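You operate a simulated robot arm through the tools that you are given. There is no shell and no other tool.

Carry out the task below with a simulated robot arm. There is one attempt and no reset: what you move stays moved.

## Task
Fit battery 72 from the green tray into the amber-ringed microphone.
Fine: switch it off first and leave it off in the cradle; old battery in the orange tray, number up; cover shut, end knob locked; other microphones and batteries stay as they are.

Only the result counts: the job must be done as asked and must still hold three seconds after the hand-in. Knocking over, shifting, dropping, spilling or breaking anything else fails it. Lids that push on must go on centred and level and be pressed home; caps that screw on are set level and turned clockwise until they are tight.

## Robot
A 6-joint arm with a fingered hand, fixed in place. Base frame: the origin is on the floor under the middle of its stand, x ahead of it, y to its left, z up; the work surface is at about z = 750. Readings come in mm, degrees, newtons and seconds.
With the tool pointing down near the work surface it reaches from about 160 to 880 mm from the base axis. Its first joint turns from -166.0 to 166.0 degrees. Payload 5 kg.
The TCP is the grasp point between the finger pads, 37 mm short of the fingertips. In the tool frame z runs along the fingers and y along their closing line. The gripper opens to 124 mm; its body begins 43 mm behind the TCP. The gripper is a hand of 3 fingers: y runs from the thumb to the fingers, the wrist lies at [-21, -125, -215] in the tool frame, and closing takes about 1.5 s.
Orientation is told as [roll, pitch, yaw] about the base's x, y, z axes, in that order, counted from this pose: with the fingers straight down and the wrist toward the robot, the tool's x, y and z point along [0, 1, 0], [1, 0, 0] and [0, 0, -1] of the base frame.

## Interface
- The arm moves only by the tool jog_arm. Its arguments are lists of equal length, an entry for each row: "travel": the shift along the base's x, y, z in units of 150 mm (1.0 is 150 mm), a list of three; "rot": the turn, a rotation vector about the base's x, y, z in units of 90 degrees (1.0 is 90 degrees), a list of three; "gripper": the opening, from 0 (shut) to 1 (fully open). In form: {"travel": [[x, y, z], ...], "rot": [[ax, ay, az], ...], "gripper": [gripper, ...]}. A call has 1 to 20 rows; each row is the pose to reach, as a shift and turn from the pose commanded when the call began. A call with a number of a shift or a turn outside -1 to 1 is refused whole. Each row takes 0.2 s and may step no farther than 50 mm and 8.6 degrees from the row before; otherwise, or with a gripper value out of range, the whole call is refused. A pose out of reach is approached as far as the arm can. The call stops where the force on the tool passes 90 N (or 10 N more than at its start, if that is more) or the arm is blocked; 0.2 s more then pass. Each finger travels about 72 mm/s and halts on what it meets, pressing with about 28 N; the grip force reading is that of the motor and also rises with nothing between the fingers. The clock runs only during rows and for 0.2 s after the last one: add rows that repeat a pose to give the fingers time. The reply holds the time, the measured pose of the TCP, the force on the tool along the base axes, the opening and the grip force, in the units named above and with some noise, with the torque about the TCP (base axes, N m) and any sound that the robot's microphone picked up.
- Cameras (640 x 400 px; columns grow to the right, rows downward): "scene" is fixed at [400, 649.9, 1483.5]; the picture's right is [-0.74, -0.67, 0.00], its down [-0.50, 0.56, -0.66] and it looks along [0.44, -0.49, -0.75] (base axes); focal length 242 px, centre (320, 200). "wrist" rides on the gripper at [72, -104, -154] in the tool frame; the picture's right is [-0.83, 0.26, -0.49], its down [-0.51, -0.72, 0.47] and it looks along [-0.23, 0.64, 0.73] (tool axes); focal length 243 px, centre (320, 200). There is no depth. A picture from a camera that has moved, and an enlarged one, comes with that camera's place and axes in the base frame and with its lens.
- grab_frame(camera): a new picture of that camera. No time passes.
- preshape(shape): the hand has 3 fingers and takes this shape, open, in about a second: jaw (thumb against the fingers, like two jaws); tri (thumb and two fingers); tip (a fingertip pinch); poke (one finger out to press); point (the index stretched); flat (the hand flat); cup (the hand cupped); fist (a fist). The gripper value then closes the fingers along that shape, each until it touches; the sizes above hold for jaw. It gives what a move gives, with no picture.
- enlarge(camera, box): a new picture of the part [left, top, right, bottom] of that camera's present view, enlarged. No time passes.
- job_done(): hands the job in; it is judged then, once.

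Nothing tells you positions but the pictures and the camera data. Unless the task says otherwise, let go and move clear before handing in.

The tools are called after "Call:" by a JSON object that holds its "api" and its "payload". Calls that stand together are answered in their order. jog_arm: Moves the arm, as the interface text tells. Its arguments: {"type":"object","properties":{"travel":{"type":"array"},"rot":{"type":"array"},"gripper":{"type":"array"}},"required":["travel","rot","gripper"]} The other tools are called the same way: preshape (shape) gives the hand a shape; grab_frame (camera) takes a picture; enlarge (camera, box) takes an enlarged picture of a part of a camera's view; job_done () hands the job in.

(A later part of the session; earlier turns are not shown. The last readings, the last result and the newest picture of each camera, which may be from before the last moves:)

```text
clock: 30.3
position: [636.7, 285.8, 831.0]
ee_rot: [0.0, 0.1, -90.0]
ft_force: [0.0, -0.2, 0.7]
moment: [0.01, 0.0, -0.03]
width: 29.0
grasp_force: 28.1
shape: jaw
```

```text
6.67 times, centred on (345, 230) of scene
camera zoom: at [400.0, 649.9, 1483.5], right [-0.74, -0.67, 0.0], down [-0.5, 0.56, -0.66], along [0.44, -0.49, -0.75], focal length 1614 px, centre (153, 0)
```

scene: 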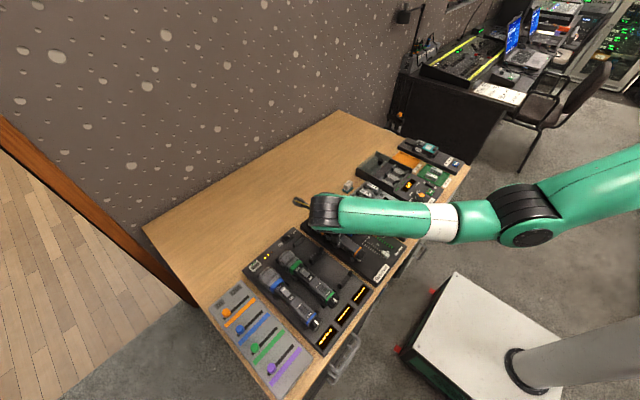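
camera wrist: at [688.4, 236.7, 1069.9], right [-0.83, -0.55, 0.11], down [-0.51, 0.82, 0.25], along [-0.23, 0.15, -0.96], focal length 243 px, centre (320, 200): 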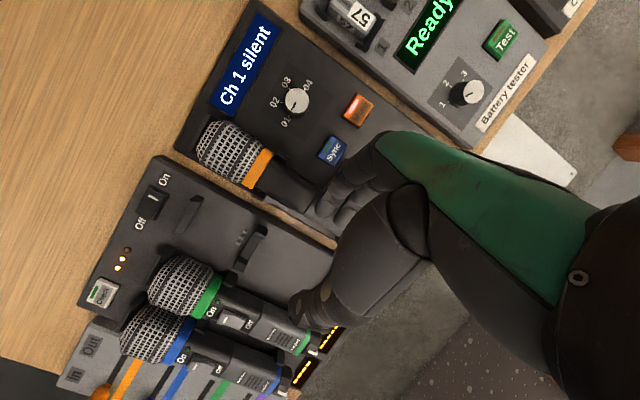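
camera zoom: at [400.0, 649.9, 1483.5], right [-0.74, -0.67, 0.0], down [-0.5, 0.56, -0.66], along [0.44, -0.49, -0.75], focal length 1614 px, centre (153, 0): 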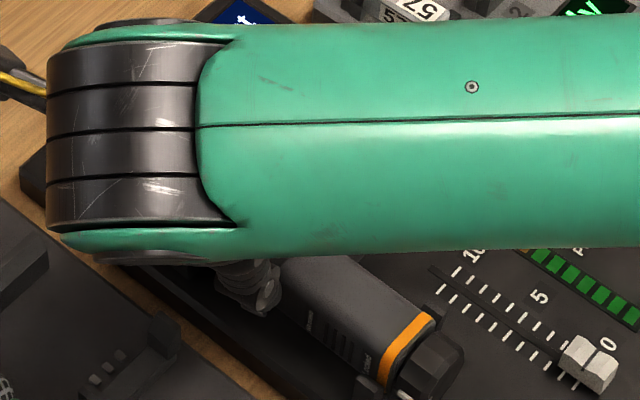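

The grip is on at 28 N and width 29. I'll lift 20 mm and check that the mic comes up level.

Call:
{"api": "jog_arm", "payload": {"travel": [[0, 0, 0.03], [0, 0, 0.07], [0, 0, 0.1], [0, 0, 0.133]], "rot": [[0, 0, 0], [0, 0, 0], [0, 0, 0], [0, 0, 0]], "gripper": [0, 0, 0, 0]}}

Call:
{"api": "enlarge", "payload": {"camera": "wrist", "box": [200, 160, 400, 320]}}

Call:
{"api": "enlarge", "payload": {"camera": "scene", "box": [310, 200, 380, 260]}}

```text
clock: 31.3
position: [636.7, 286.2, 852.3]
ee_rot: [0.0, 0.0, -89.9]
ft_force: [-0.5, -0.1, -3.7]
moment: [-0.02, 0.09, 0.02]
width: 28.9
grasp_force: 27.9
shape: jaw
```

```text
2.50 times, centred on (300, 240) of wrist
camera zoom: at [708.4, 389.9, 1005.9], right [-0.83, -0.26, 0.49], down [-0.51, 0.72, -0.47], along [-0.23, -0.64, -0.73], focal length 606 px, centre (370, 100)
```

zoom: 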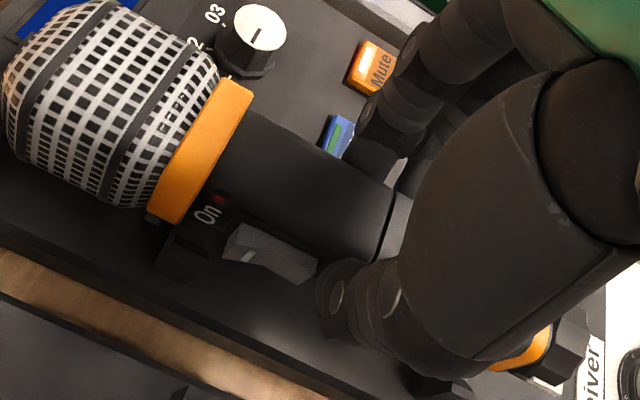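

```text
6.67 times, centred on (345, 230) of scene
camera zoom: at [400.0, 649.9, 1483.5], right [-0.74, -0.67, 0.0], down [-0.5, 0.56, -0.66], along [0.44, -0.49, -0.75], focal length 1614 px, centre (153, 0)
```

zoom: 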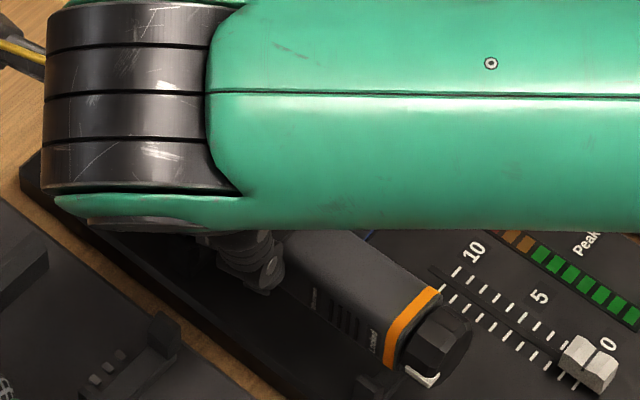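

The mic is held securely and level, weighing about 3.7 N. I'll tilt it +56° about its own axis while it is lifted, then look.

Call:
{"api": "jog_arm", "payload": {"travel": [[0, -0.021, 0.01], [0, -0.041, 0.01], [0, -0.061, 0.0], [0, -0.079, -0.01], [0, -0.094, -0.03], [0, -0.108, -0.05], [0, -0.12, -0.07]], "rot": [[0.0889, 0, 0], [0.1778, 0, 0], [0.2667, 0, 0], [0.3556, 0, 0], [0.4444, 0, 0], [0.5333, 0, 0], [0.6222, 0, 0]], "gripper": [0, 0, 0, 0, 0, 0, 0]}}

Call:
{"api": "enlarge", "payload": {"camera": "wrist", "box": [160, 120, 400, 320]}}

Call:
{"api": "enlarge", "payload": {"camera": "scene", "box": [300, 190, 400, 265]}}

```text
clock: 32.9
position: [635.6, 267.0, 840.9]
ee_rot: [-0.1, 56.1, -90.1]
ft_force: [-0.2, 0.5, -4.4]
moment: [-0.09, 0.15, 0.01]
width: 28.9
grasp_force: 27.3
shape: jaw
```

```text
2.00 times, centred on (280, 220) of wrist
camera zoom: at [708.4, 198.3, 1014.4], right [-0.83, -0.55, 0.06], down [-0.51, 0.79, 0.34], along [-0.23, 0.25, -0.94], focal length 485 px, centre (400, 160)
```

zoom: 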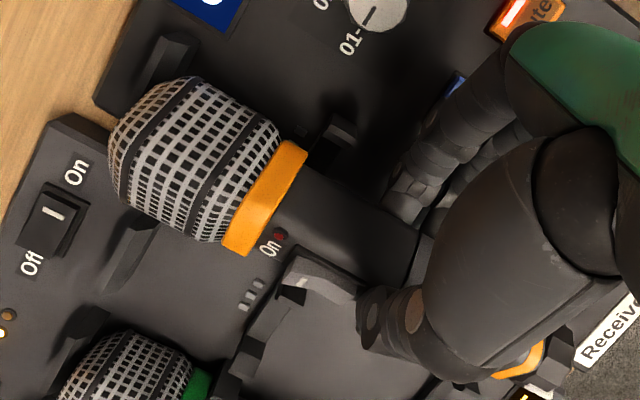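

```text
5.33 times, centred on (350, 228) of scene
camera zoom: at [400.0, 649.9, 1483.5], right [-0.74, -0.67, 0.0], down [-0.5, 0.56, -0.66], along [0.44, -0.49, -0.75], focal length 1291 px, centre (160, 53)
```

zoom: 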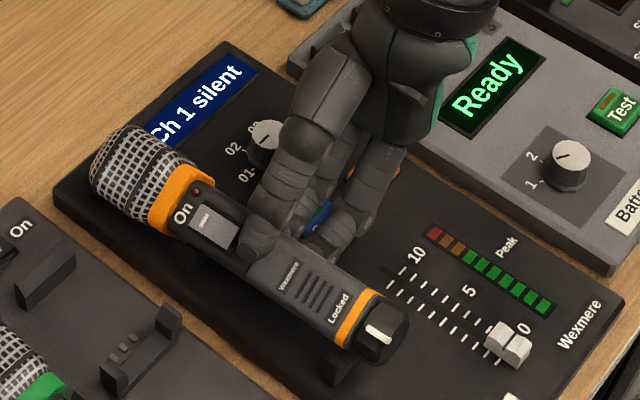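

The mic is now tilted most of the way to upright. I'll rotate about 10° more about its axis before lowering.

Call:
{"api": "jog_arm", "payload": {"travel": [[0, 0.0, -0.012], [0, 0.003, -0.029]], "rot": [[0.06, 0, 0], [0.115, 0, 0]], "gripper": [0, 0]}}

Call:
{"api": "enlarge", "payload": {"camera": "wrist", "box": [160, 120, 400, 320]}}

Call:
{"api": "enlarge", "payload": {"camera": "scene", "box": [315, 205, 385, 257]}}

```text
clock: 33.5
position: [635.6, 269.0, 836.5]
ee_rot: [0.1, 66.5, -90.0]
ft_force: [-0.9, -0.8, -3.8]
moment: [-0.12, 0.07, -0.02]
width: 28.6
grasp_force: 27.5
shape: jaw
```

```text
2.00 times, centred on (280, 220) of wrist
camera zoom: at [708.6, 168.7, 994.8], right [-0.83, -0.56, -0.04], down [-0.51, 0.72, 0.47], along [-0.23, 0.41, -0.88], focal length 485 px, centre (400, 160)
```

zoom: 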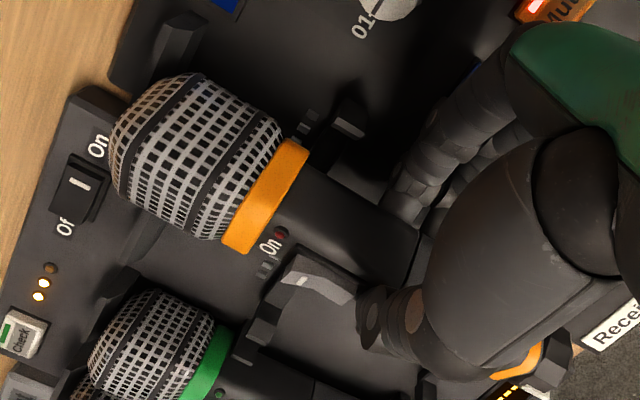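

```text
7.69 times, centred on (350, 231) of scene
camera zoom: at [400.0, 649.9, 1483.5], right [-0.74, -0.67, 0.0], down [-0.5, 0.56, -0.66], along [0.44, -0.49, -0.75], focal length 1863 px, centre (89, -38)
```

zoom: 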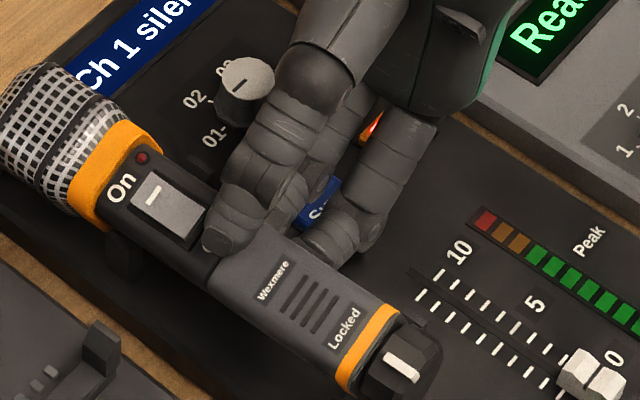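

The mic is nearly upright in the hand. I'll lower it gently toward the cradle, shifting slightly toward −y to line up with the posts.

Call:
{"api": "jog_arm", "payload": {"travel": [[0, -0.013, -0.025], [0, -0.027, -0.05], [0, -0.027, -0.075], [0, -0.027, -0.1]], "rot": [[0, 0, 0], [0, 0, 0], [0, 0, 0], [0, 0, 0]], "gripper": [0, 0, 0, 0]}}

Call:
{"api": "enlarge", "payload": {"camera": "wrist", "box": [160, 120, 400, 320]}}

Call:
{"api": "enlarge", "payload": {"camera": "scene", "box": [315, 205, 385, 257]}}

```text
clock: 34.5
position: [637.0, 263.7, 826.7]
ee_rot: [1.1, 66.6, -89.1]
ft_force: [-9.7, -10.0, 42.2]
moment: [-2.21, 1.2, -0.21]
width: 26.4
grasp_force: 27.8
shape: jaw
heard: click
```

```text
2.00 times, centred on (280, 220) of wrist
camera zoom: at [708.8, 164.0, 984.4], right [-0.83, -0.56, -0.05], down [-0.51, 0.72, 0.47], along [-0.23, 0.42, -0.88], focal length 485 px, centre (400, 160)
```

zoom: 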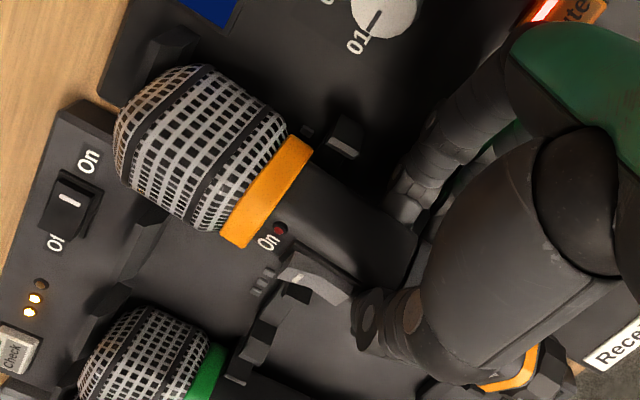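

```text
7.69 times, centred on (350, 231) of scene
camera zoom: at [400.0, 649.9, 1483.5], right [-0.74, -0.67, 0.0], down [-0.5, 0.56, -0.66], along [0.44, -0.49, -0.75], focal length 1863 px, centre (89, -38)
```

zoom: 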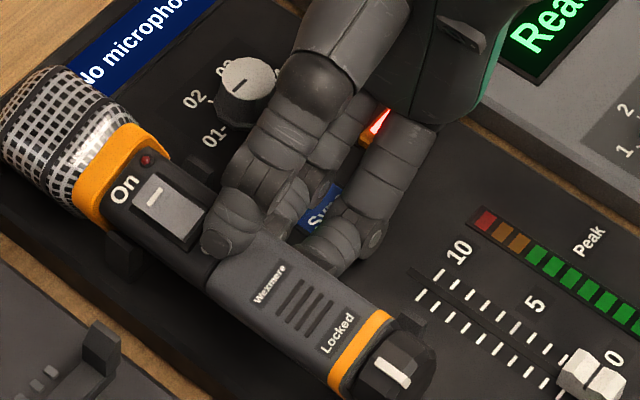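

The hand touched the Sync button (a click, and the display now reads "No microphone"), so I'm too low in this tilt. I'll raise a little at once and check the display.

Call:
{"api": "jog_arm", "payload": {"travel": [[0, 0, 0.03], [0, 0, 0.07]], "rot": [[0, 0, 0], [0, 0, 0]], "gripper": [0, 0]}}

Call:
{"api": "enlarge", "payload": {"camera": "scene", "box": [305, 190, 385, 257]}}

Call:
{"api": "enlarge", "payload": {"camera": "wrist", "box": [160, 120, 400, 320]}}

```text
clock: 35.1
position: [633.5, 263.6, 829.4]
ee_rot: [-0.7, 66.3, -90.6]
ft_force: [0.9, 1.0, -2.4]
moment: [-0.14, 0.25, -0.27]
width: 27.9
grasp_force: 27.8
shape: jaw
```

```text
5.97 times, centred on (345, 224) of scene
camera zoom: at [400.0, 649.9, 1483.5], right [-0.74, -0.67, 0.0], down [-0.5, 0.56, -0.66], along [0.44, -0.49, -0.75], focal length 1446 px, centre (171, 60)
```

zoom: 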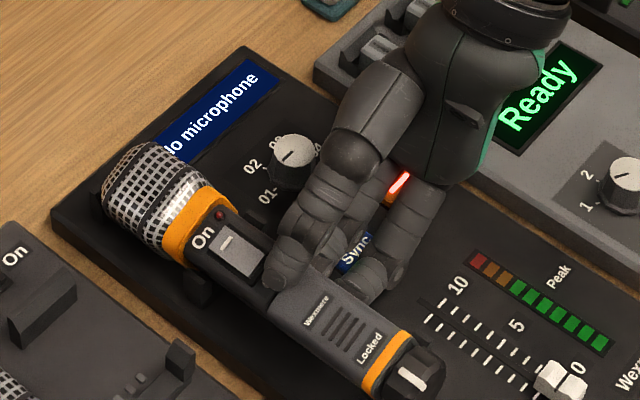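

```text
2.00 times, centred on (280, 220) of wrist
camera zoom: at [707.4, 164.9, 987.1], right [-0.83, -0.56, -0.04], down [-0.5, 0.72, 0.47], along [-0.24, 0.41, -0.88], focal length 485 px, centre (400, 160)
```

zoom: 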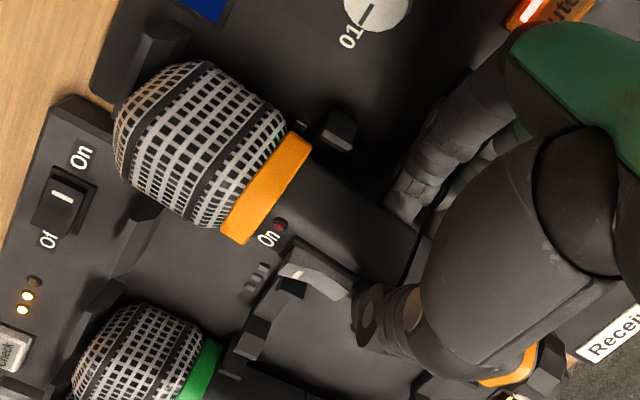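

The mic is still held, just above its seat. I'll ease the tilt back to about 60°, which lifts the fingers away from Sync, and lower the mic slightly.

Call:
{"api": "jog_arm", "payload": {"travel": [[0, 0.003, 0.0], [0, 0.003, -0.02], [0, 0.003, -0.035]], "rot": [[-0.071, 0, 0], [-0.071, 0, 0], [-0.071, 0, 0]], "gripper": [0, 0, 0]}}

Call:
{"api": "enlarge", "payload": {"camera": "scene", "box": [315, 205, 385, 257]}}

Call:
{"api": "enlarge", "payload": {"camera": "wrist", "box": [160, 120, 400, 320]}}

```text
clock: 35.9
position: [634.2, 264.5, 827.4]
ee_rot: [-0.1, 59.9, -90.1]
ft_force: [-3.1, -2.1, 1.1]
moment: [-0.26, 0.12, -0.11]
width: 28.3
grasp_force: 28.3
shape: jaw
heard: click
```

```text
7.69 times, centred on (350, 231) of scene
camera zoom: at [400.0, 649.9, 1483.5], right [-0.74, -0.67, 0.0], down [-0.5, 0.56, -0.66], along [0.44, -0.49, -0.75], focal length 1863 px, centre (89, -38)
```

zoom: 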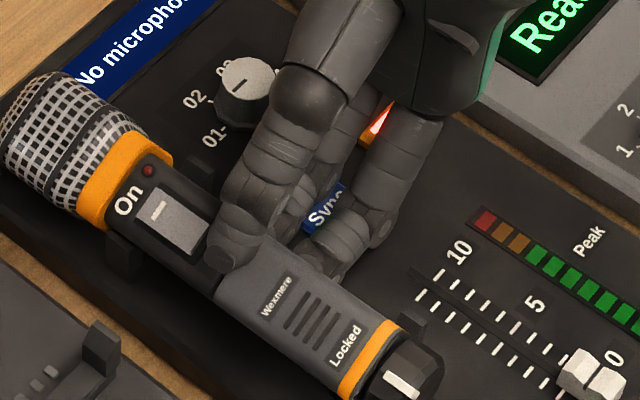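

```text
2.00 times, centred on (280, 220) of wrist
camera zoom: at [708.4, 183.9, 994.7], right [-0.83, -0.56, 0.02], down [-0.51, 0.77, 0.39], along [-0.23, 0.31, -0.92], focal length 485 px, centre (400, 160)
```

zoom: 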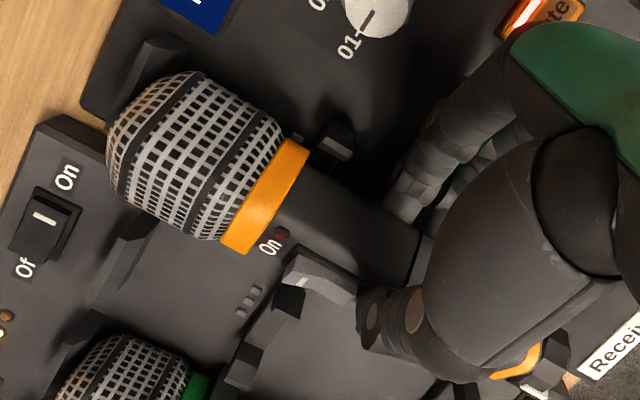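

The mic's corner is about at cradle height. I'll open the jaw while moving the hand so the lower fingers stay put and clear of Sync, then look.

Call:
{"api": "jog_arm", "payload": {"travel": [[0, 0.008, 0.014], [0, 0.016, 0.028], [0, 0.024, 0.042], [0, 0.032, 0.056], [0, 0.032, 0.056]], "rot": [[0, 0, 0], [0, 0, 0], [0, 0, 0], [0, 0, 0], [0, 0, 0]], "gripper": [0.27, 0.31, 0.36, 0.41, 0.41]}}

Call:
{"api": "enlarge", "payload": {"camera": "scene", "box": [315, 205, 385, 257]}}

Call:
{"api": "enlarge", "payload": {"camera": "wrist", "box": [160, 120, 400, 320]}}

```text
clock: 37.1
position: [635.5, 268.9, 835.0]
ee_rot: [0.0, 59.9, -90.0]
ft_force: [-1.6, -1.4, 0.6]
moment: [-0.17, 0.12, -0.01]
width: 50.9
grasp_force: 0.1
shape: jaw
```

```text
7.69 times, centred on (350, 231) of scene
camera zoom: at [400.0, 649.9, 1483.5], right [-0.74, -0.67, 0.0], down [-0.5, 0.56, -0.66], along [0.44, -0.49, -0.75], focal length 1863 px, centre (89, -38)
```

zoom: 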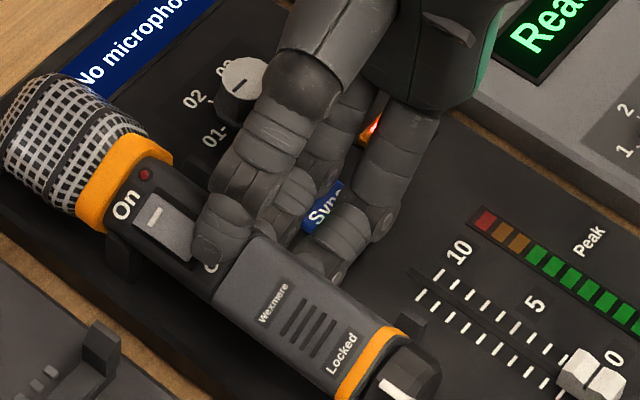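

```text
2.00 times, centred on (280, 220) of wrist
camera zoom: at [708.5, 188.4, 1003.0], right [-0.83, -0.56, 0.02], down [-0.51, 0.77, 0.39], along [-0.23, 0.31, -0.92], focal length 485 px, centre (400, 160)
```

zoom: 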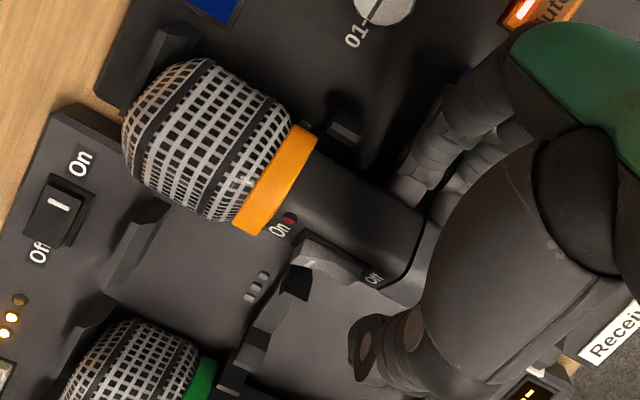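

The thumb is clear of the mic. I'll withdraw the fingers along their own axis, up and toward −y, letting the mic settle.

Call:
{"api": "jog_arm", "payload": {"travel": [[0, -0.029, 0.017], [0, -0.058, 0.033], [0, -0.087, 0.05]], "rot": [[0, 0, 0], [0, 0, 0], [0, 0, 0]], "gripper": [0.45, 0.45, 0.45]}}

Call:
{"api": "enlarge", "payload": {"camera": "scene", "box": [315, 205, 385, 257]}}

Call:
{"api": "enlarge", "payload": {"camera": "wrist", "box": [160, 120, 400, 320]}}

```text
clock: 37.9
position: [636.1, 256.8, 843.8]
ee_rot: [0.1, 60.0, -89.9]
ft_force: [1.0, 0.0, -0.8]
moment: [-0.02, -0.02, -0.01]
width: 55.7
grasp_force: 0.1
shape: jaw
```

```text
7.69 times, centred on (350, 231) of scene
camera zoom: at [400.0, 649.9, 1483.5], right [-0.74, -0.67, 0.0], down [-0.5, 0.56, -0.66], along [0.44, -0.49, -0.75], focal length 1863 px, centre (89, -38)
```

zoom: 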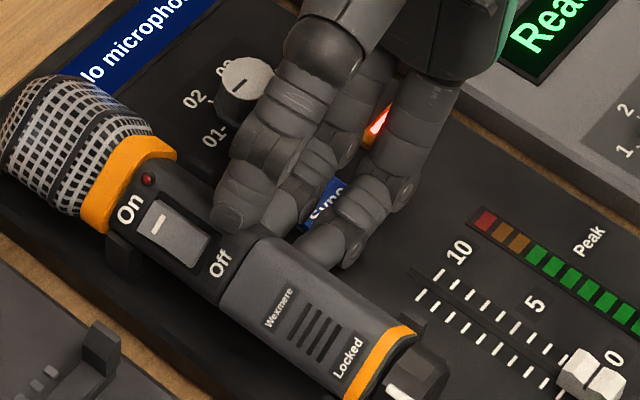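

```text
2.00 times, centred on (280, 220) of wrist
camera zoom: at [708.6, 175.3, 1011.1], right [-0.83, -0.56, 0.02], down [-0.51, 0.77, 0.39], along [-0.23, 0.31, -0.92], focal length 485 px, centre (400, 160)
```

zoom: 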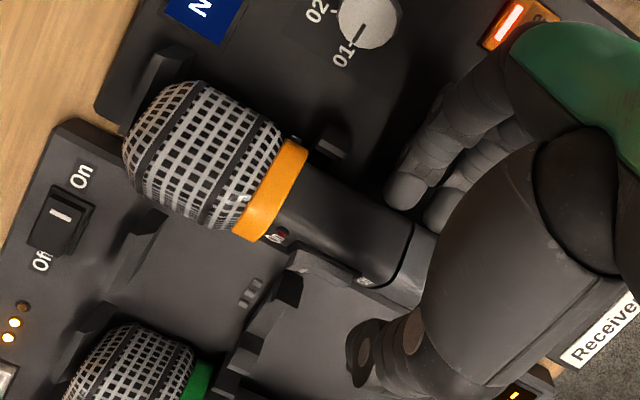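

The mic is released but rests leaning about a third of the way over. I'll withdraw fully and look at how it sits.

Call:
{"api": "jog_arm", "payload": {"travel": [[0, -0.1, 0.08], [0, -0.25, 0.25], [0, -0.3, 0.5], [0, -0.3, 0.75]], "rot": [[0, 0, 0], [0, 0, 0], [0, 0, 0], [0, 0, 0]], "gripper": [0.45, 0.45, 0.45, 0.45]}}

Call:
{"api": "enlarge", "payload": {"camera": "scene", "box": [305, 205, 385, 265]}}

Call:
{"api": "enlarge", "payload": {"camera": "wrist", "box": [180, 100, 420, 300]}}

Call:
{"api": "enlarge", "payload": {"camera": "scene", "box": [318, 222, 348, 244]}}

Call:
{"api": "enlarge", "payload": {"camera": "scene", "box": [345, 240, 375, 262]}}

```text
clock: 38.9
position: [636.0, 211.3, 954.5]
ee_rot: [-0.2, 60.0, -90.1]
ft_force: [-0.4, 0.0, 1.0]
moment: [-0.01, -0.05, -0.02]
width: 55.6
grasp_force: 0.1
shape: jaw
```

```text
6.67 times, centred on (345, 235) of scene
camera zoom: at [400.0, 649.9, 1483.5], right [-0.74, -0.67, 0.0], down [-0.5, 0.56, -0.66], along [0.44, -0.49, -0.75], focal length 1614 px, centre (153, -33)
```

zoom: 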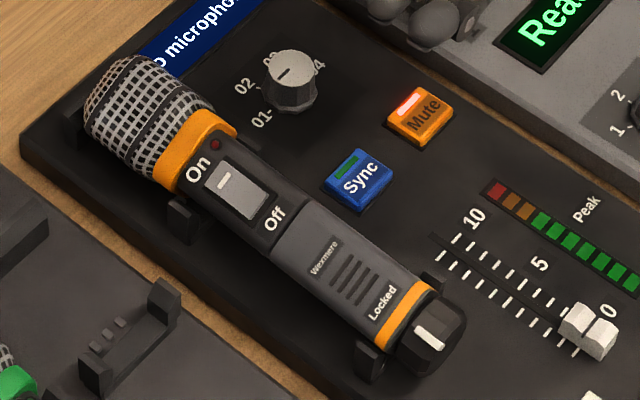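

```text
2.00 times, centred on (300, 200) of wrist
camera zoom: at [708.4, 130.1, 1122.9], right [-0.83, -0.56, 0.02], down [-0.51, 0.77, 0.39], along [-0.23, 0.31, -0.92], focal length 485 px, centre (360, 200)
```

zoom: 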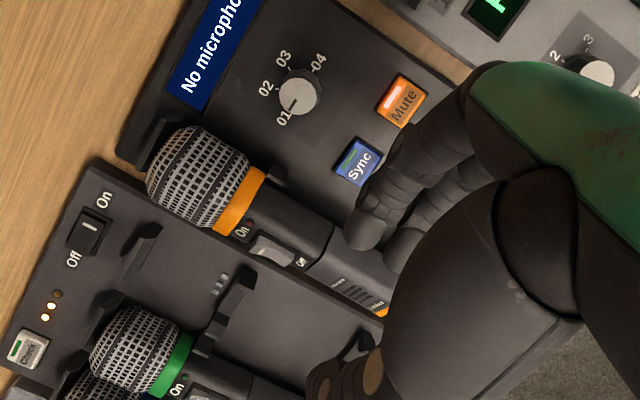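

```text
16.00 times, centred on (333, 233) of scene
camera zoom: at [400.0, 649.9, 1483.5], right [-0.74, -0.67, 0.0], down [-0.5, 0.56, -0.66], along [0.44, -0.49, -0.75], focal length 3874 px, centre (112, -328)
```

zoom: 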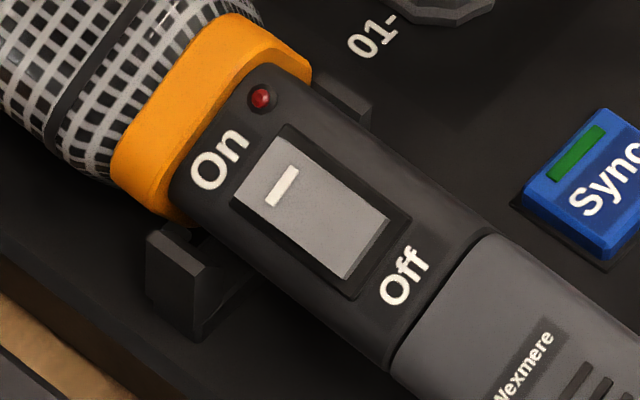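

```text
16.00 times, centred on (360, 251) of scene
camera zoom: at [400.0, 649.9, 1483.5], right [-0.74, -0.67, 0.0], down [-0.5, 0.56, -0.66], along [0.44, -0.49, -0.75], focal length 3874 px, centre (-320, -616)
```

zoom: 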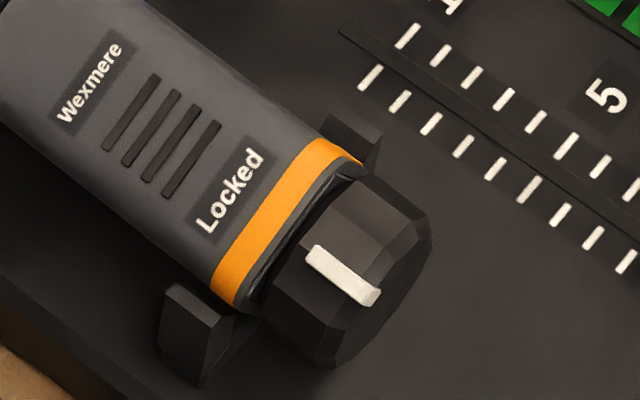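

The mic now leans only about 30° and sits between the posts. I'll bring the hand back to yaw 0 with the poke shape to press the −y upper edge down and seat it upright.

Call:
{"api": "jog_arm", "payload": {"travel": [[0, 0.03, 0.02], [0, 0.06, 0.04], [0, 0.09, 0.06], [0, 0.12, 0.06], [0, 0.15, 0.06], [0, 0.18, 0.06], [0, 0.21, 0.06], [0, 0.24, 0.06], [0, 0.27, 0.06], [0, 0.3, 0.06], [0, 0.33, 0.06], [0, 0.36, 0.06], [0, 0.387, 0.06]], "rot": [[-0.03995, -0.03995, 0.06919], [-0.0799, -0.0799, 0.13838], [-0.11985, -0.11985, 0.20757], [-0.1598, -0.1598, 0.27676], [-0.19975, -0.19975, 0.34595], [-0.2397, -0.2397, 0.41514], [-0.27965, -0.27965, 0.48433], [-0.3196, -0.3196, 0.55352], [-0.35955, -0.35955, 0.62271], [-0.3995, -0.3995, 0.6919], [-0.43945, -0.43945, 0.76109], [-0.4794, -0.4794, 0.83028], [-0.5194, -0.5194, 0.8995]], "gripper": [0.45, 0.45, 0.45, 0.45, 0.45, 0.45, 0.45, 0.45, 0.45, 0.45, 0.45, 0.45, 0.45]}}

Call:
{"api": "preshape", "payload": {"shape": "poke"}}

Call:
{"api": "enlarge", "payload": {"camera": "wrist", "box": [180, 180, 340, 370]}}

Call:
{"api": "grab_frame", "payload": {"camera": "scene"}}

```text
clock: 41.7
position: [635.6, 269.5, 965.0]
ee_rot: [0.0, -0.2, 0.0]
ft_force: [0.4, -0.2, 0.9]
moment: [0.03, 0.0, 0.01]
width: 55.4
grasp_force: 0.0
shape: jaw
```

```text
clock: 42.6
position: [635.1, 268.8, 964.3]
ee_rot: [0.0, 0.0, 0.0]
ft_force: [0.7, -0.6, 0.5]
moment: [0.01, -0.01, -0.01]
width: 0.0
grasp_force: 0.0
shape: poke
```

```text
2.11 times, centred on (260, 275) of wrist
camera zoom: at [531.9, 341.5, 1118.5], right [0.26, -0.83, 0.49], down [-0.72, -0.51, -0.47], along [0.64, -0.23, -0.73], focal length 511 px, centre (446, 42)
```

zoom: 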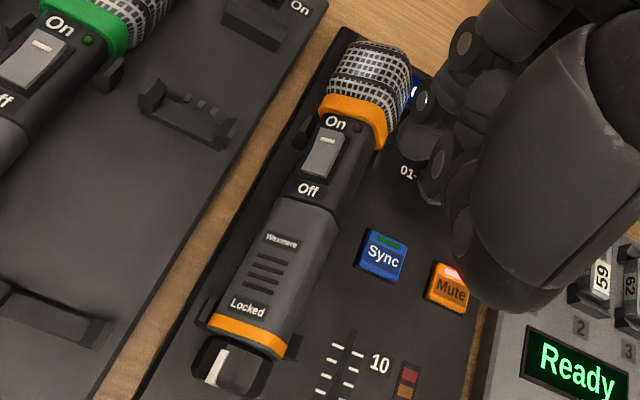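

```text
taken
```

scene: 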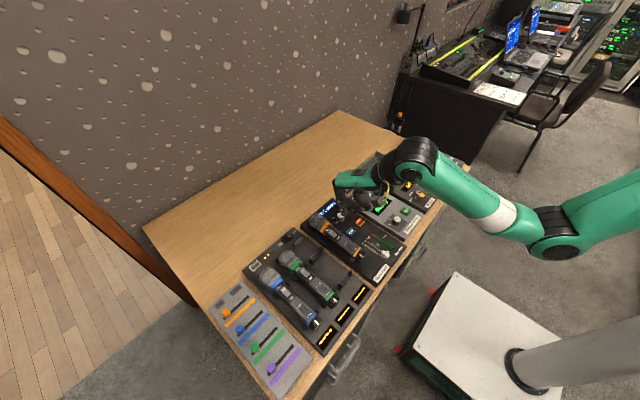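

I'll zoom on the mic from the wrist to measure its roll and position.

Call:
{"api": "enlarge", "payload": {"camera": "wrist", "box": [205, 285, 275, 345]}}

Call:
{"api": "enlarge", "payload": {"camera": "wrist", "box": [225, 215, 305, 285]}}

```text
6.67 times, centred on (240, 315) of wrist
camera zoom: at [531.9, 341.5, 1118.5], right [0.26, -0.83, 0.49], down [-0.72, -0.51, -0.47], along [0.64, -0.23, -0.73], focal length 1618 px, centre (853, -567)
```

zoom: 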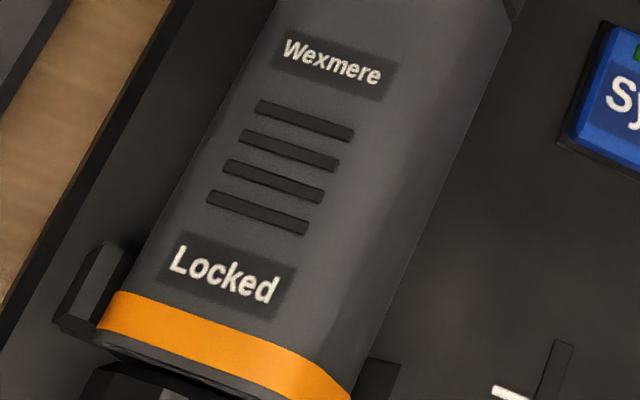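

```text
5.71 times, centred on (265, 250) of wrist
camera zoom: at [531.9, 341.5, 1118.5], right [0.26, -0.83, 0.49], down [-0.72, -0.51, -0.47], along [0.64, -0.23, -0.73], focal length 1386 px, centre (634, -86)
```

zoom: 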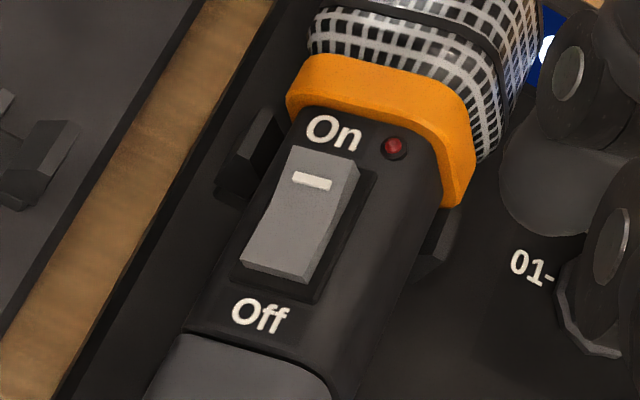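

The switch shows Off with a dark LED. I'll descend with the fingertip on the −y upper edge and press gently downward to roll it upright.

Call:
{"api": "jog_arm", "payload": {"travel": [[0.03, 0, -0.3], [0.03, 0, -0.6], [0.03, 0, -0.68]], "rot": [[0, 0, 0], [0, 0, 0], [0, 0, 0]], "gripper": [1, 1, 1]}}

Call:
{"api": "enlarge", "payload": {"camera": "scene", "box": [315, 205, 385, 257]}}

Call:
{"api": "enlarge", "payload": {"camera": "wrist", "box": [200, 180, 360, 320]}}

```text
clock: 43.4
position: [641.1, 269.4, 867.1]
ee_rot: [0.1, -0.4, 0.0]
ft_force: [-2.7, -4.1, 17.7]
moment: [0.02, -0.02, -0.02]
width: 0.0
grasp_force: 0.0
shape: poke
```

```text
7.69 times, centred on (350, 231) of scene
camera zoom: at [400.0, 649.9, 1483.5], right [-0.74, -0.67, 0.0], down [-0.5, 0.56, -0.66], along [0.44, -0.49, -0.75], focal length 1863 px, centre (89, -38)
```

zoom: 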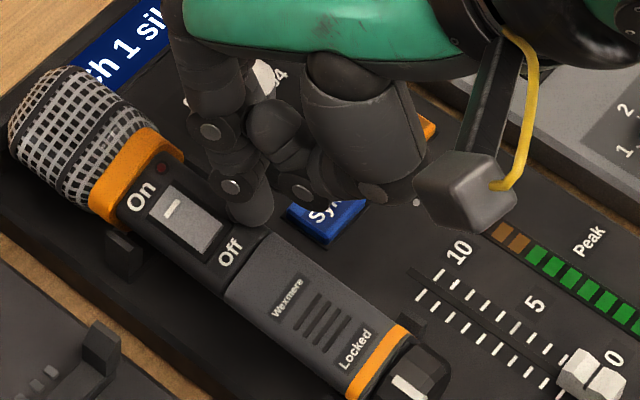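

```text
2.86 times, centred on (280, 250) of wrist
camera zoom: at [536.2, 341.7, 1019.2], right [0.26, -0.83, 0.49], down [-0.72, -0.51, -0.48], along [0.65, -0.23, -0.73], focal length 693 px, centre (434, 57)
```

zoom: 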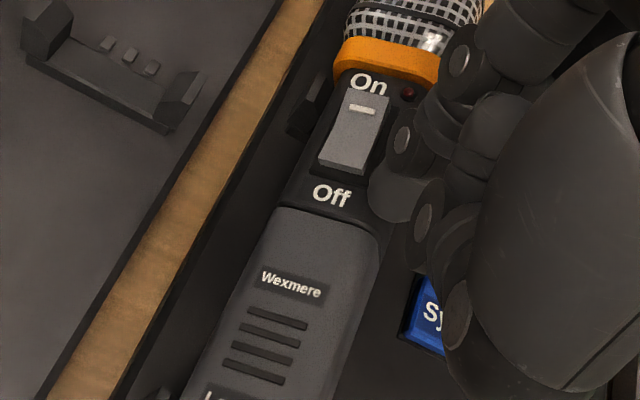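

The display is back to "Ch 1 silent", and the fingertip is just touching the edge. I'll press further down in small steps.

Call:
{"api": "jog_arm", "payload": {"travel": [[0, -0.01, -0.03], [0, -0.02, -0.06], [0, -0.03, -0.09], [0, -0.04, -0.12]], "rot": [[0, 0, 0], [0, 0, 0], [0, 0, 0], [0, 0, 0]], "gripper": [1, 1, 1, 1]}}

Call:
{"api": "enlarge", "payload": {"camera": "scene", "box": [315, 205, 385, 257]}}

Call:
{"api": "enlarge", "payload": {"camera": "wrist", "box": [200, 180, 360, 320]}}

```text
clock: 44.4
position: [642.4, 266.3, 852.0]
ee_rot: [0.5, -0.8, 0.1]
ft_force: [-2.2, 12.3, 42.6]
moment: [0.78, -0.05, 0.03]
width: 0.4
grasp_force: 0.0
shape: poke
```

```text
7.69 times, centred on (350, 231) of scene
camera zoom: at [400.0, 649.9, 1483.5], right [-0.74, -0.67, 0.0], down [-0.5, 0.56, -0.66], along [0.44, -0.49, -0.75], focal length 1863 px, centre (89, -38)
```

zoom: 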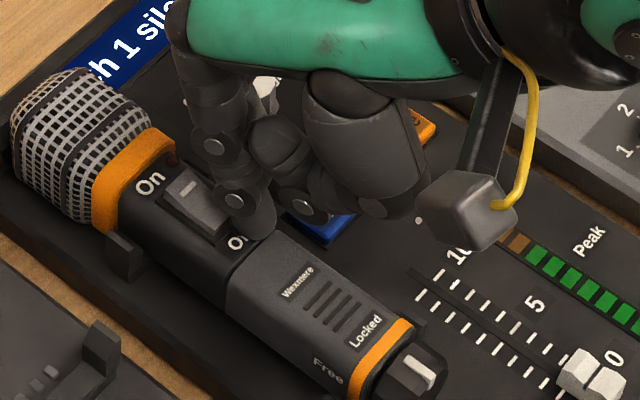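

```text
2.86 times, centred on (280, 250) of wrist
camera zoom: at [536.2, 337.3, 1004.5], right [0.26, -0.83, 0.49], down [-0.71, -0.5, -0.49], along [0.65, -0.22, -0.72], focal length 693 px, centre (434, 57)
```

zoom: 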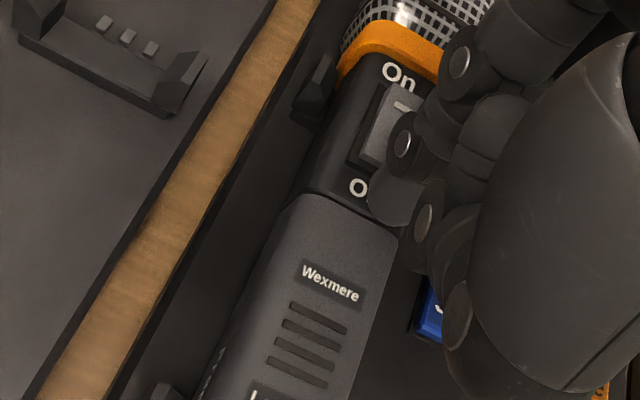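

The mic has rolled upright, with "Free" visible on its +y side again as at the start. I'll lift off and verify.

Call:
{"api": "jog_arm", "payload": {"travel": [[0, 0, 0.1], [0, 0, 0.35], [0, -0.1, 0.6], [0, -0.35, 0.75]], "rot": [[0, 0, 0], [0, 0, 0], [0, 0, 0], [0, 0, 0]], "gripper": [1, 1, 1, 1]}}

Call:
{"api": "enlarge", "payload": {"camera": "scene", "box": [305, 205, 385, 265]}}

Call:
{"api": "enlarge", "payload": {"camera": "wrist", "box": [160, 170, 330, 370]}}

Call:
{"api": "enlarge", "payload": {"camera": "scene", "box": [322, 212, 352, 234]}}

Call:
{"api": "enlarge", "payload": {"camera": "scene", "box": [345, 240, 375, 262]}}

```text
clock: 45.4
position: [638.4, 210.7, 956.8]
ee_rot: [-0.1, 0.0, 0.0]
ft_force: [0.0, 0.1, -0.2]
moment: [-0.03, 0.02, 0.0]
width: 0.2
grasp_force: 0.1
shape: poke
```

```text
6.67 times, centred on (345, 235) of scene
camera zoom: at [400.0, 649.9, 1483.5], right [-0.74, -0.67, 0.0], down [-0.5, 0.56, -0.66], along [0.44, -0.49, -0.75], focal length 1614 px, centre (153, -33)
```

zoom: 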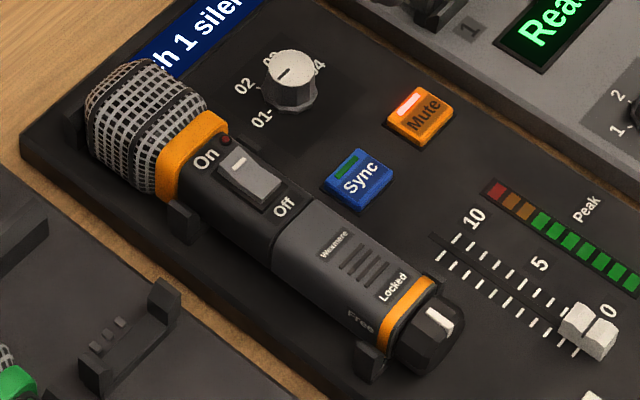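

```text
2.00 times, centred on (245, 270) of wrist
camera zoom: at [534.8, 283.4, 1110.8], right [0.26, -0.83, 0.49], down [-0.72, -0.51, -0.47], along [0.64, -0.23, -0.73], focal length 485 px, centre (470, 60)
```

zoom: 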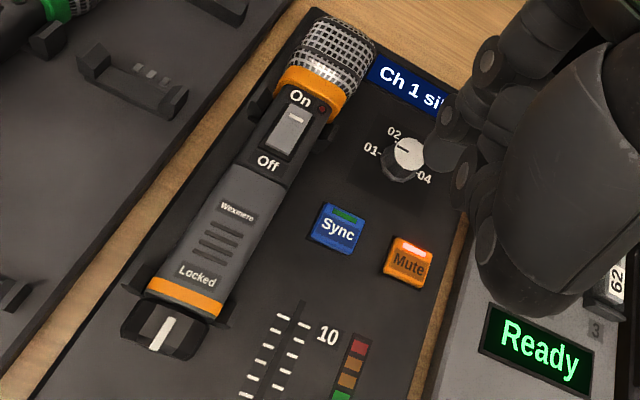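

```text
16.00 times, centred on (337, 223) of scene
camera zoom: at [400.0, 649.9, 1483.5], right [-0.74, -0.67, 0.0], down [-0.5, 0.56, -0.66], along [0.44, -0.49, -0.75], focal length 3874 px, centre (48, -168)
```

zoom: 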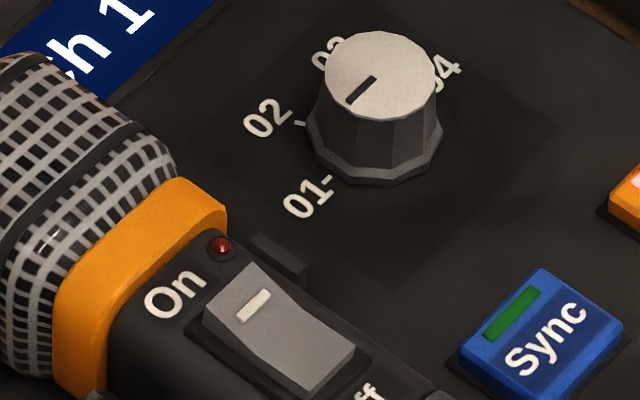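

```text
16.00 times, centred on (360, 251) of scene
camera zoom: at [400.0, 649.9, 1483.5], right [-0.74, -0.67, 0.0], down [-0.5, 0.56, -0.66], along [0.44, -0.49, -0.75], focal length 3874 px, centre (-320, -616)
```

zoom: 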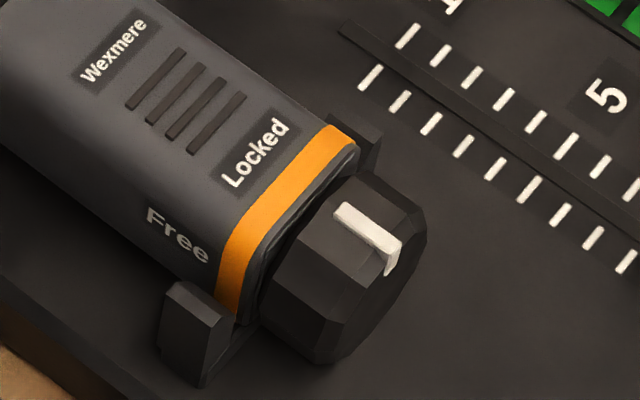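

The mic is back upright in its cradle and within a millimetre or two of its start position, with the switch Off. For the knob I'll use the tip shape at yaw +90, which suits this side, so I'll turn the hand at a safe height.

Call:
{"api": "preshape", "payload": {"shape": "tip"}}

Call:
{"api": "jog_arm", "payload": {"travel": [[-0.05, 0.04, 0], [-0.1, 0.08, 0], [-0.15, 0.12, 0], [-0.2, 0.16, 0], [-0.25, 0.2, 0], [-0.3, 0.24, 0], [-0.35, 0.28, 0], [-0.4, 0.32, 0], [-0.45, 0.36, 0], [-0.5, 0.4, 0], [-0.55, 0.44, 0], [-0.61, 0.5, 0]], "rot": [[0, 0, 0.0834], [0, 0, 0.1667], [0, 0, 0.25], [0, 0, 0.3334], [0, 0, 0.4167], [0, 0, 0.5], [0, 0, 0.5834], [0, 0, 0.6667], [0, 0, 0.75], [0, 0, 0.8334], [0, 0, 0.9167], [0, 0, 1.0]], "gripper": [0.5, 0.5, 0.5, 0.5, 0.5, 0.5, 0.5, 0.5, 0.5, 0.5, 0.5, 0.5]}}

Call:
{"api": "grab_frame", "payload": {"camera": "wrist"}}

Call:
{"api": "grab_frame", "payload": {"camera": "scene"}}

```text
clock: 46.3
position: [639.4, 211.4, 957.6]
ee_rot: [0.0, -0.2, 0.0]
ft_force: [0.2, -0.8, -0.3]
moment: [0.0, -0.03, 0.0]
width: 124.1
grasp_force: 0.0
shape: tip
```

```text
clock: 48.9
position: [549.9, 286.0, 957.9]
ee_rot: [0.0, -0.1, 90.2]
ft_force: [-0.8, -0.4, -0.7]
moment: [-0.05, 0.0, 0.02]
width: 62.7
grasp_force: 0.1
shape: tip
```

```text
taken
camera wrist: at [476.8, 181.1, 1111.1], right [0.83, 0.26, 0.49], down [0.51, -0.72, -0.47], along [0.23, 0.64, -0.73], focal length 243 px, centre (320, 200)
```

wrist: 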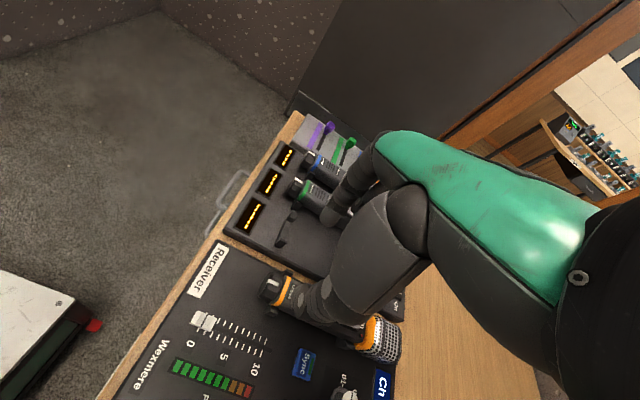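

```text
taken
```

scene: 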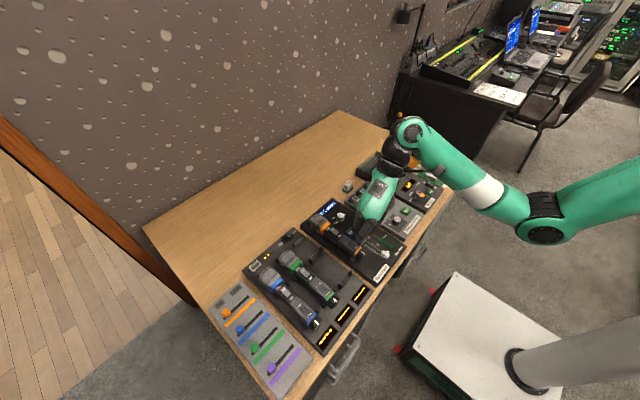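

Yaw +90 is reached and the wrist camera sees the tail well. I'll zoom in on the knob to refine its position.

Call:
{"api": "enlarge", "payload": {"camera": "wrist", "box": [245, 260, 325, 320]}}

Call:
{"api": "enlarge", "payload": {"camera": "scene", "box": [340, 200, 400, 262]}}

```text
6.67 times, centred on (285, 290) of wrist
camera zoom: at [476.8, 181.1, 1111.1], right [0.83, 0.26, 0.49], down [0.51, -0.72, -0.47], along [0.23, 0.64, -0.73], focal length 1618 px, centre (553, -400)
```

zoom: 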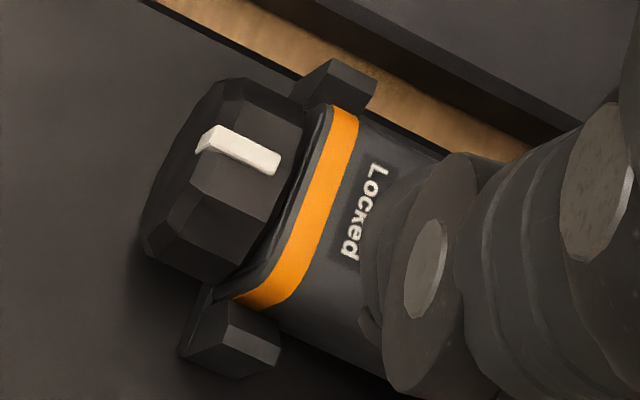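

```text
6.45 times, centred on (370, 231) of scene
camera zoom: at [400.0, 649.9, 1483.5], right [-0.74, -0.67, 0.0], down [-0.5, 0.56, -0.66], along [0.44, -0.49, -0.75], focal length 1562 px, centre (-3, 0)
```

zoom: 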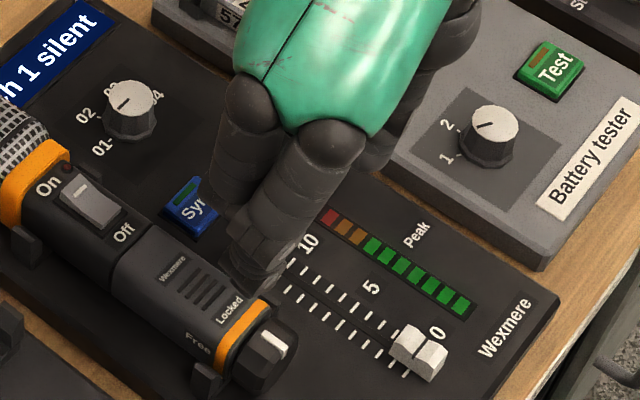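

The knob is at about y≈285 with its top at z≈815.5. I'll pitch the hand 15° so the curled finger rides clear of the mic, and come down above the knob in stages.

Call:
{"api": "jog_arm", "payload": {"travel": [[-0.03, 0, -0.15], [-0.073, 0, -0.38], [-0.073, 0, -0.55]], "rot": [[0, -0.085, 0], [0, -0.1667, 0], [0, -0.1667, 0]], "gripper": [0.5, 0.5, 0.5]}}

Call:
{"api": "enlarge", "payload": {"camera": "wrist", "box": [250, 150, 410, 300]}}

Call:
{"api": "enlarge", "payload": {"camera": "scene", "box": [330, 205, 390, 265]}}

```text
clock: 49.7
position: [537.6, 285.2, 873.7]
ee_rot: [-15.0, 0.0, 90.1]
ft_force: [0.0, 0.0, -0.5]
moment: [-0.01, -0.01, -0.01]
width: 62.4
grasp_force: 0.1
shape: tip
```

```text
2.67 times, centred on (330, 225) of wrist
camera zoom: at [428.5, 181.1, 1004.4], right [0.67, 0.26, 0.69], down [0.61, -0.72, -0.32], along [0.41, 0.64, -0.65], focal length 647 px, centre (293, 133)
```

zoom: 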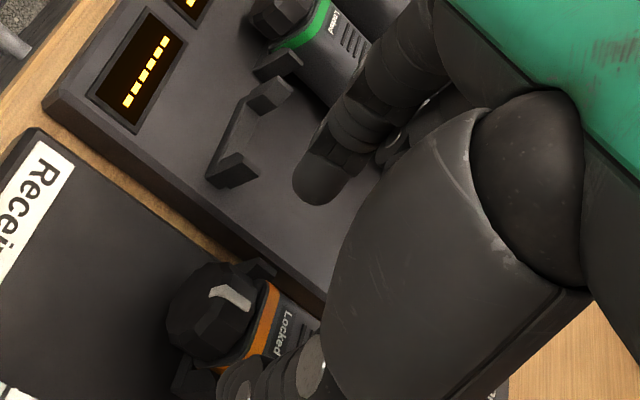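

```text
6.67 times, centred on (360, 235) of scene
camera zoom: at [400.0, 649.9, 1483.5], right [-0.74, -0.67, 0.0], down [-0.5, 0.56, -0.66], along [0.44, -0.49, -0.75], focal length 1614 px, centre (53, -33)
```

zoom: 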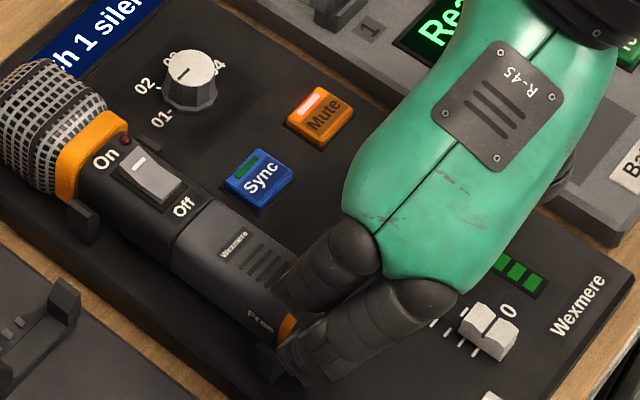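

The index is over the +y side and the thumb over the −y side of the knob. I'll lower most of the way and check clearances.

Call:
{"api": "jog_arm", "payload": {"travel": [[0, 0, -0.12], [0, 0, -0.24]], "rot": [[0, 0, 0], [0, 0, 0]], "gripper": [0.5, 0.5]}}

Call:
{"api": "enlarge", "payload": {"camera": "wrist", "box": [250, 150, 410, 300]}}

Call:
{"api": "enlarge", "payload": {"camera": "scene", "box": [340, 230, 380, 265]}}

```text
clock: 50.3
position: [538.6, 285.0, 838.9]
ee_rot: [-15.0, 0.1, 90.1]
ft_force: [0.4, 0.1, -0.7]
moment: [-0.01, 0.01, 0.0]
width: 62.3
grasp_force: 0.0
shape: tip
```

```text
2.67 times, centred on (330, 225) of wrist
camera zoom: at [428.7, 181.0, 968.6], right [0.67, 0.26, 0.69], down [0.61, -0.72, -0.32], along [0.41, 0.64, -0.65], focal length 647 px, centre (293, 133)
```

zoom: 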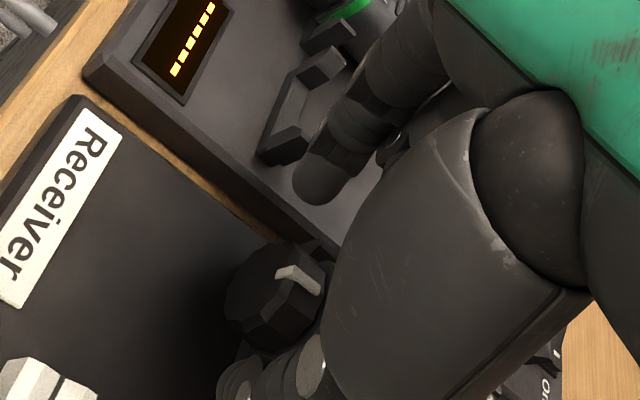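

```text
11.43 times, centred on (360, 248) of scene
camera zoom: at [400.0, 649.9, 1483.5], right [-0.74, -0.67, 0.0], down [-0.5, 0.56, -0.66], along [0.44, -0.49, -0.75], focal length 2767 px, centre (-137, -343)
```

zoom: 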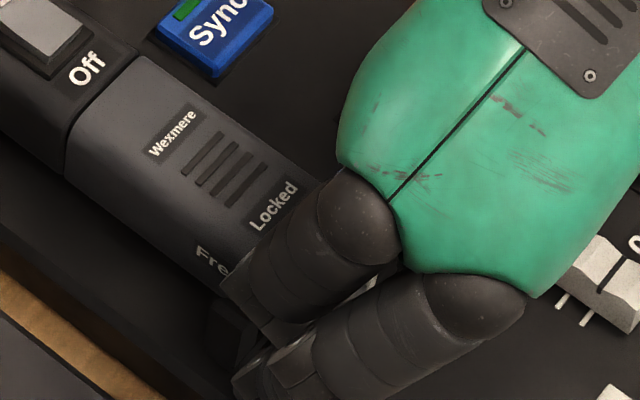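

I'll zoom in on the knob in this view to verify the finger-to-knob geometry.

Call:
{"api": "enlarge", "payload": {"camera": "wrist", "box": [290, 230, 360, 300]}}

Call:
{"api": "enlarge", "payload": {"camera": "wrist", "box": [295, 190, 375, 260]}}

```text
5.71 times, centred on (325, 265) of wrist
camera zoom: at [428.7, 181.0, 968.6], right [0.67, 0.26, 0.69], down [0.61, -0.72, -0.32], along [0.41, 0.64, -0.65], focal length 1386 px, centre (291, -171)
```

zoom: 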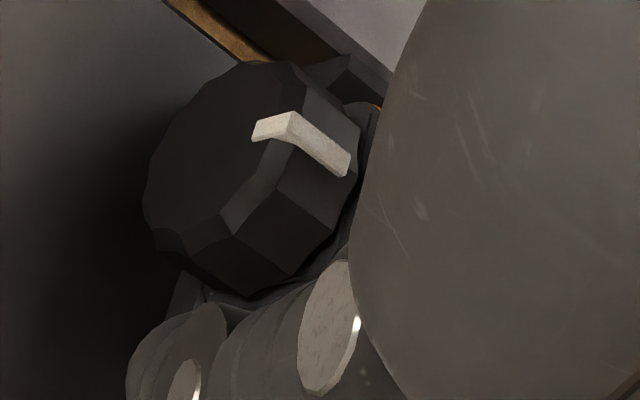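

```text
5.71 times, centred on (335, 225) of wrist
camera zoom: at [428.7, 181.0, 968.6], right [0.67, 0.26, 0.69], down [0.61, -0.72, -0.32], along [0.41, 0.64, -0.65], focal length 1386 px, centre (234, 57)
```

zoom: 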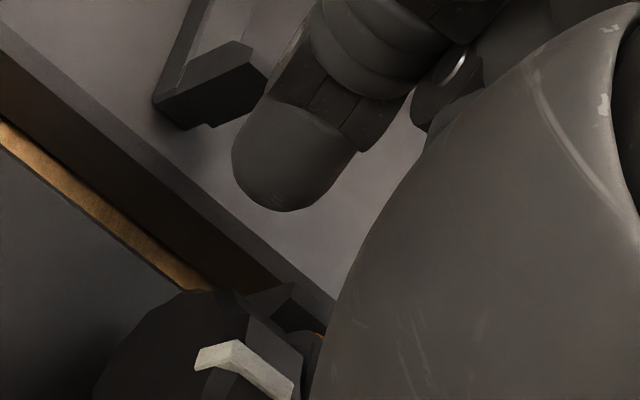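

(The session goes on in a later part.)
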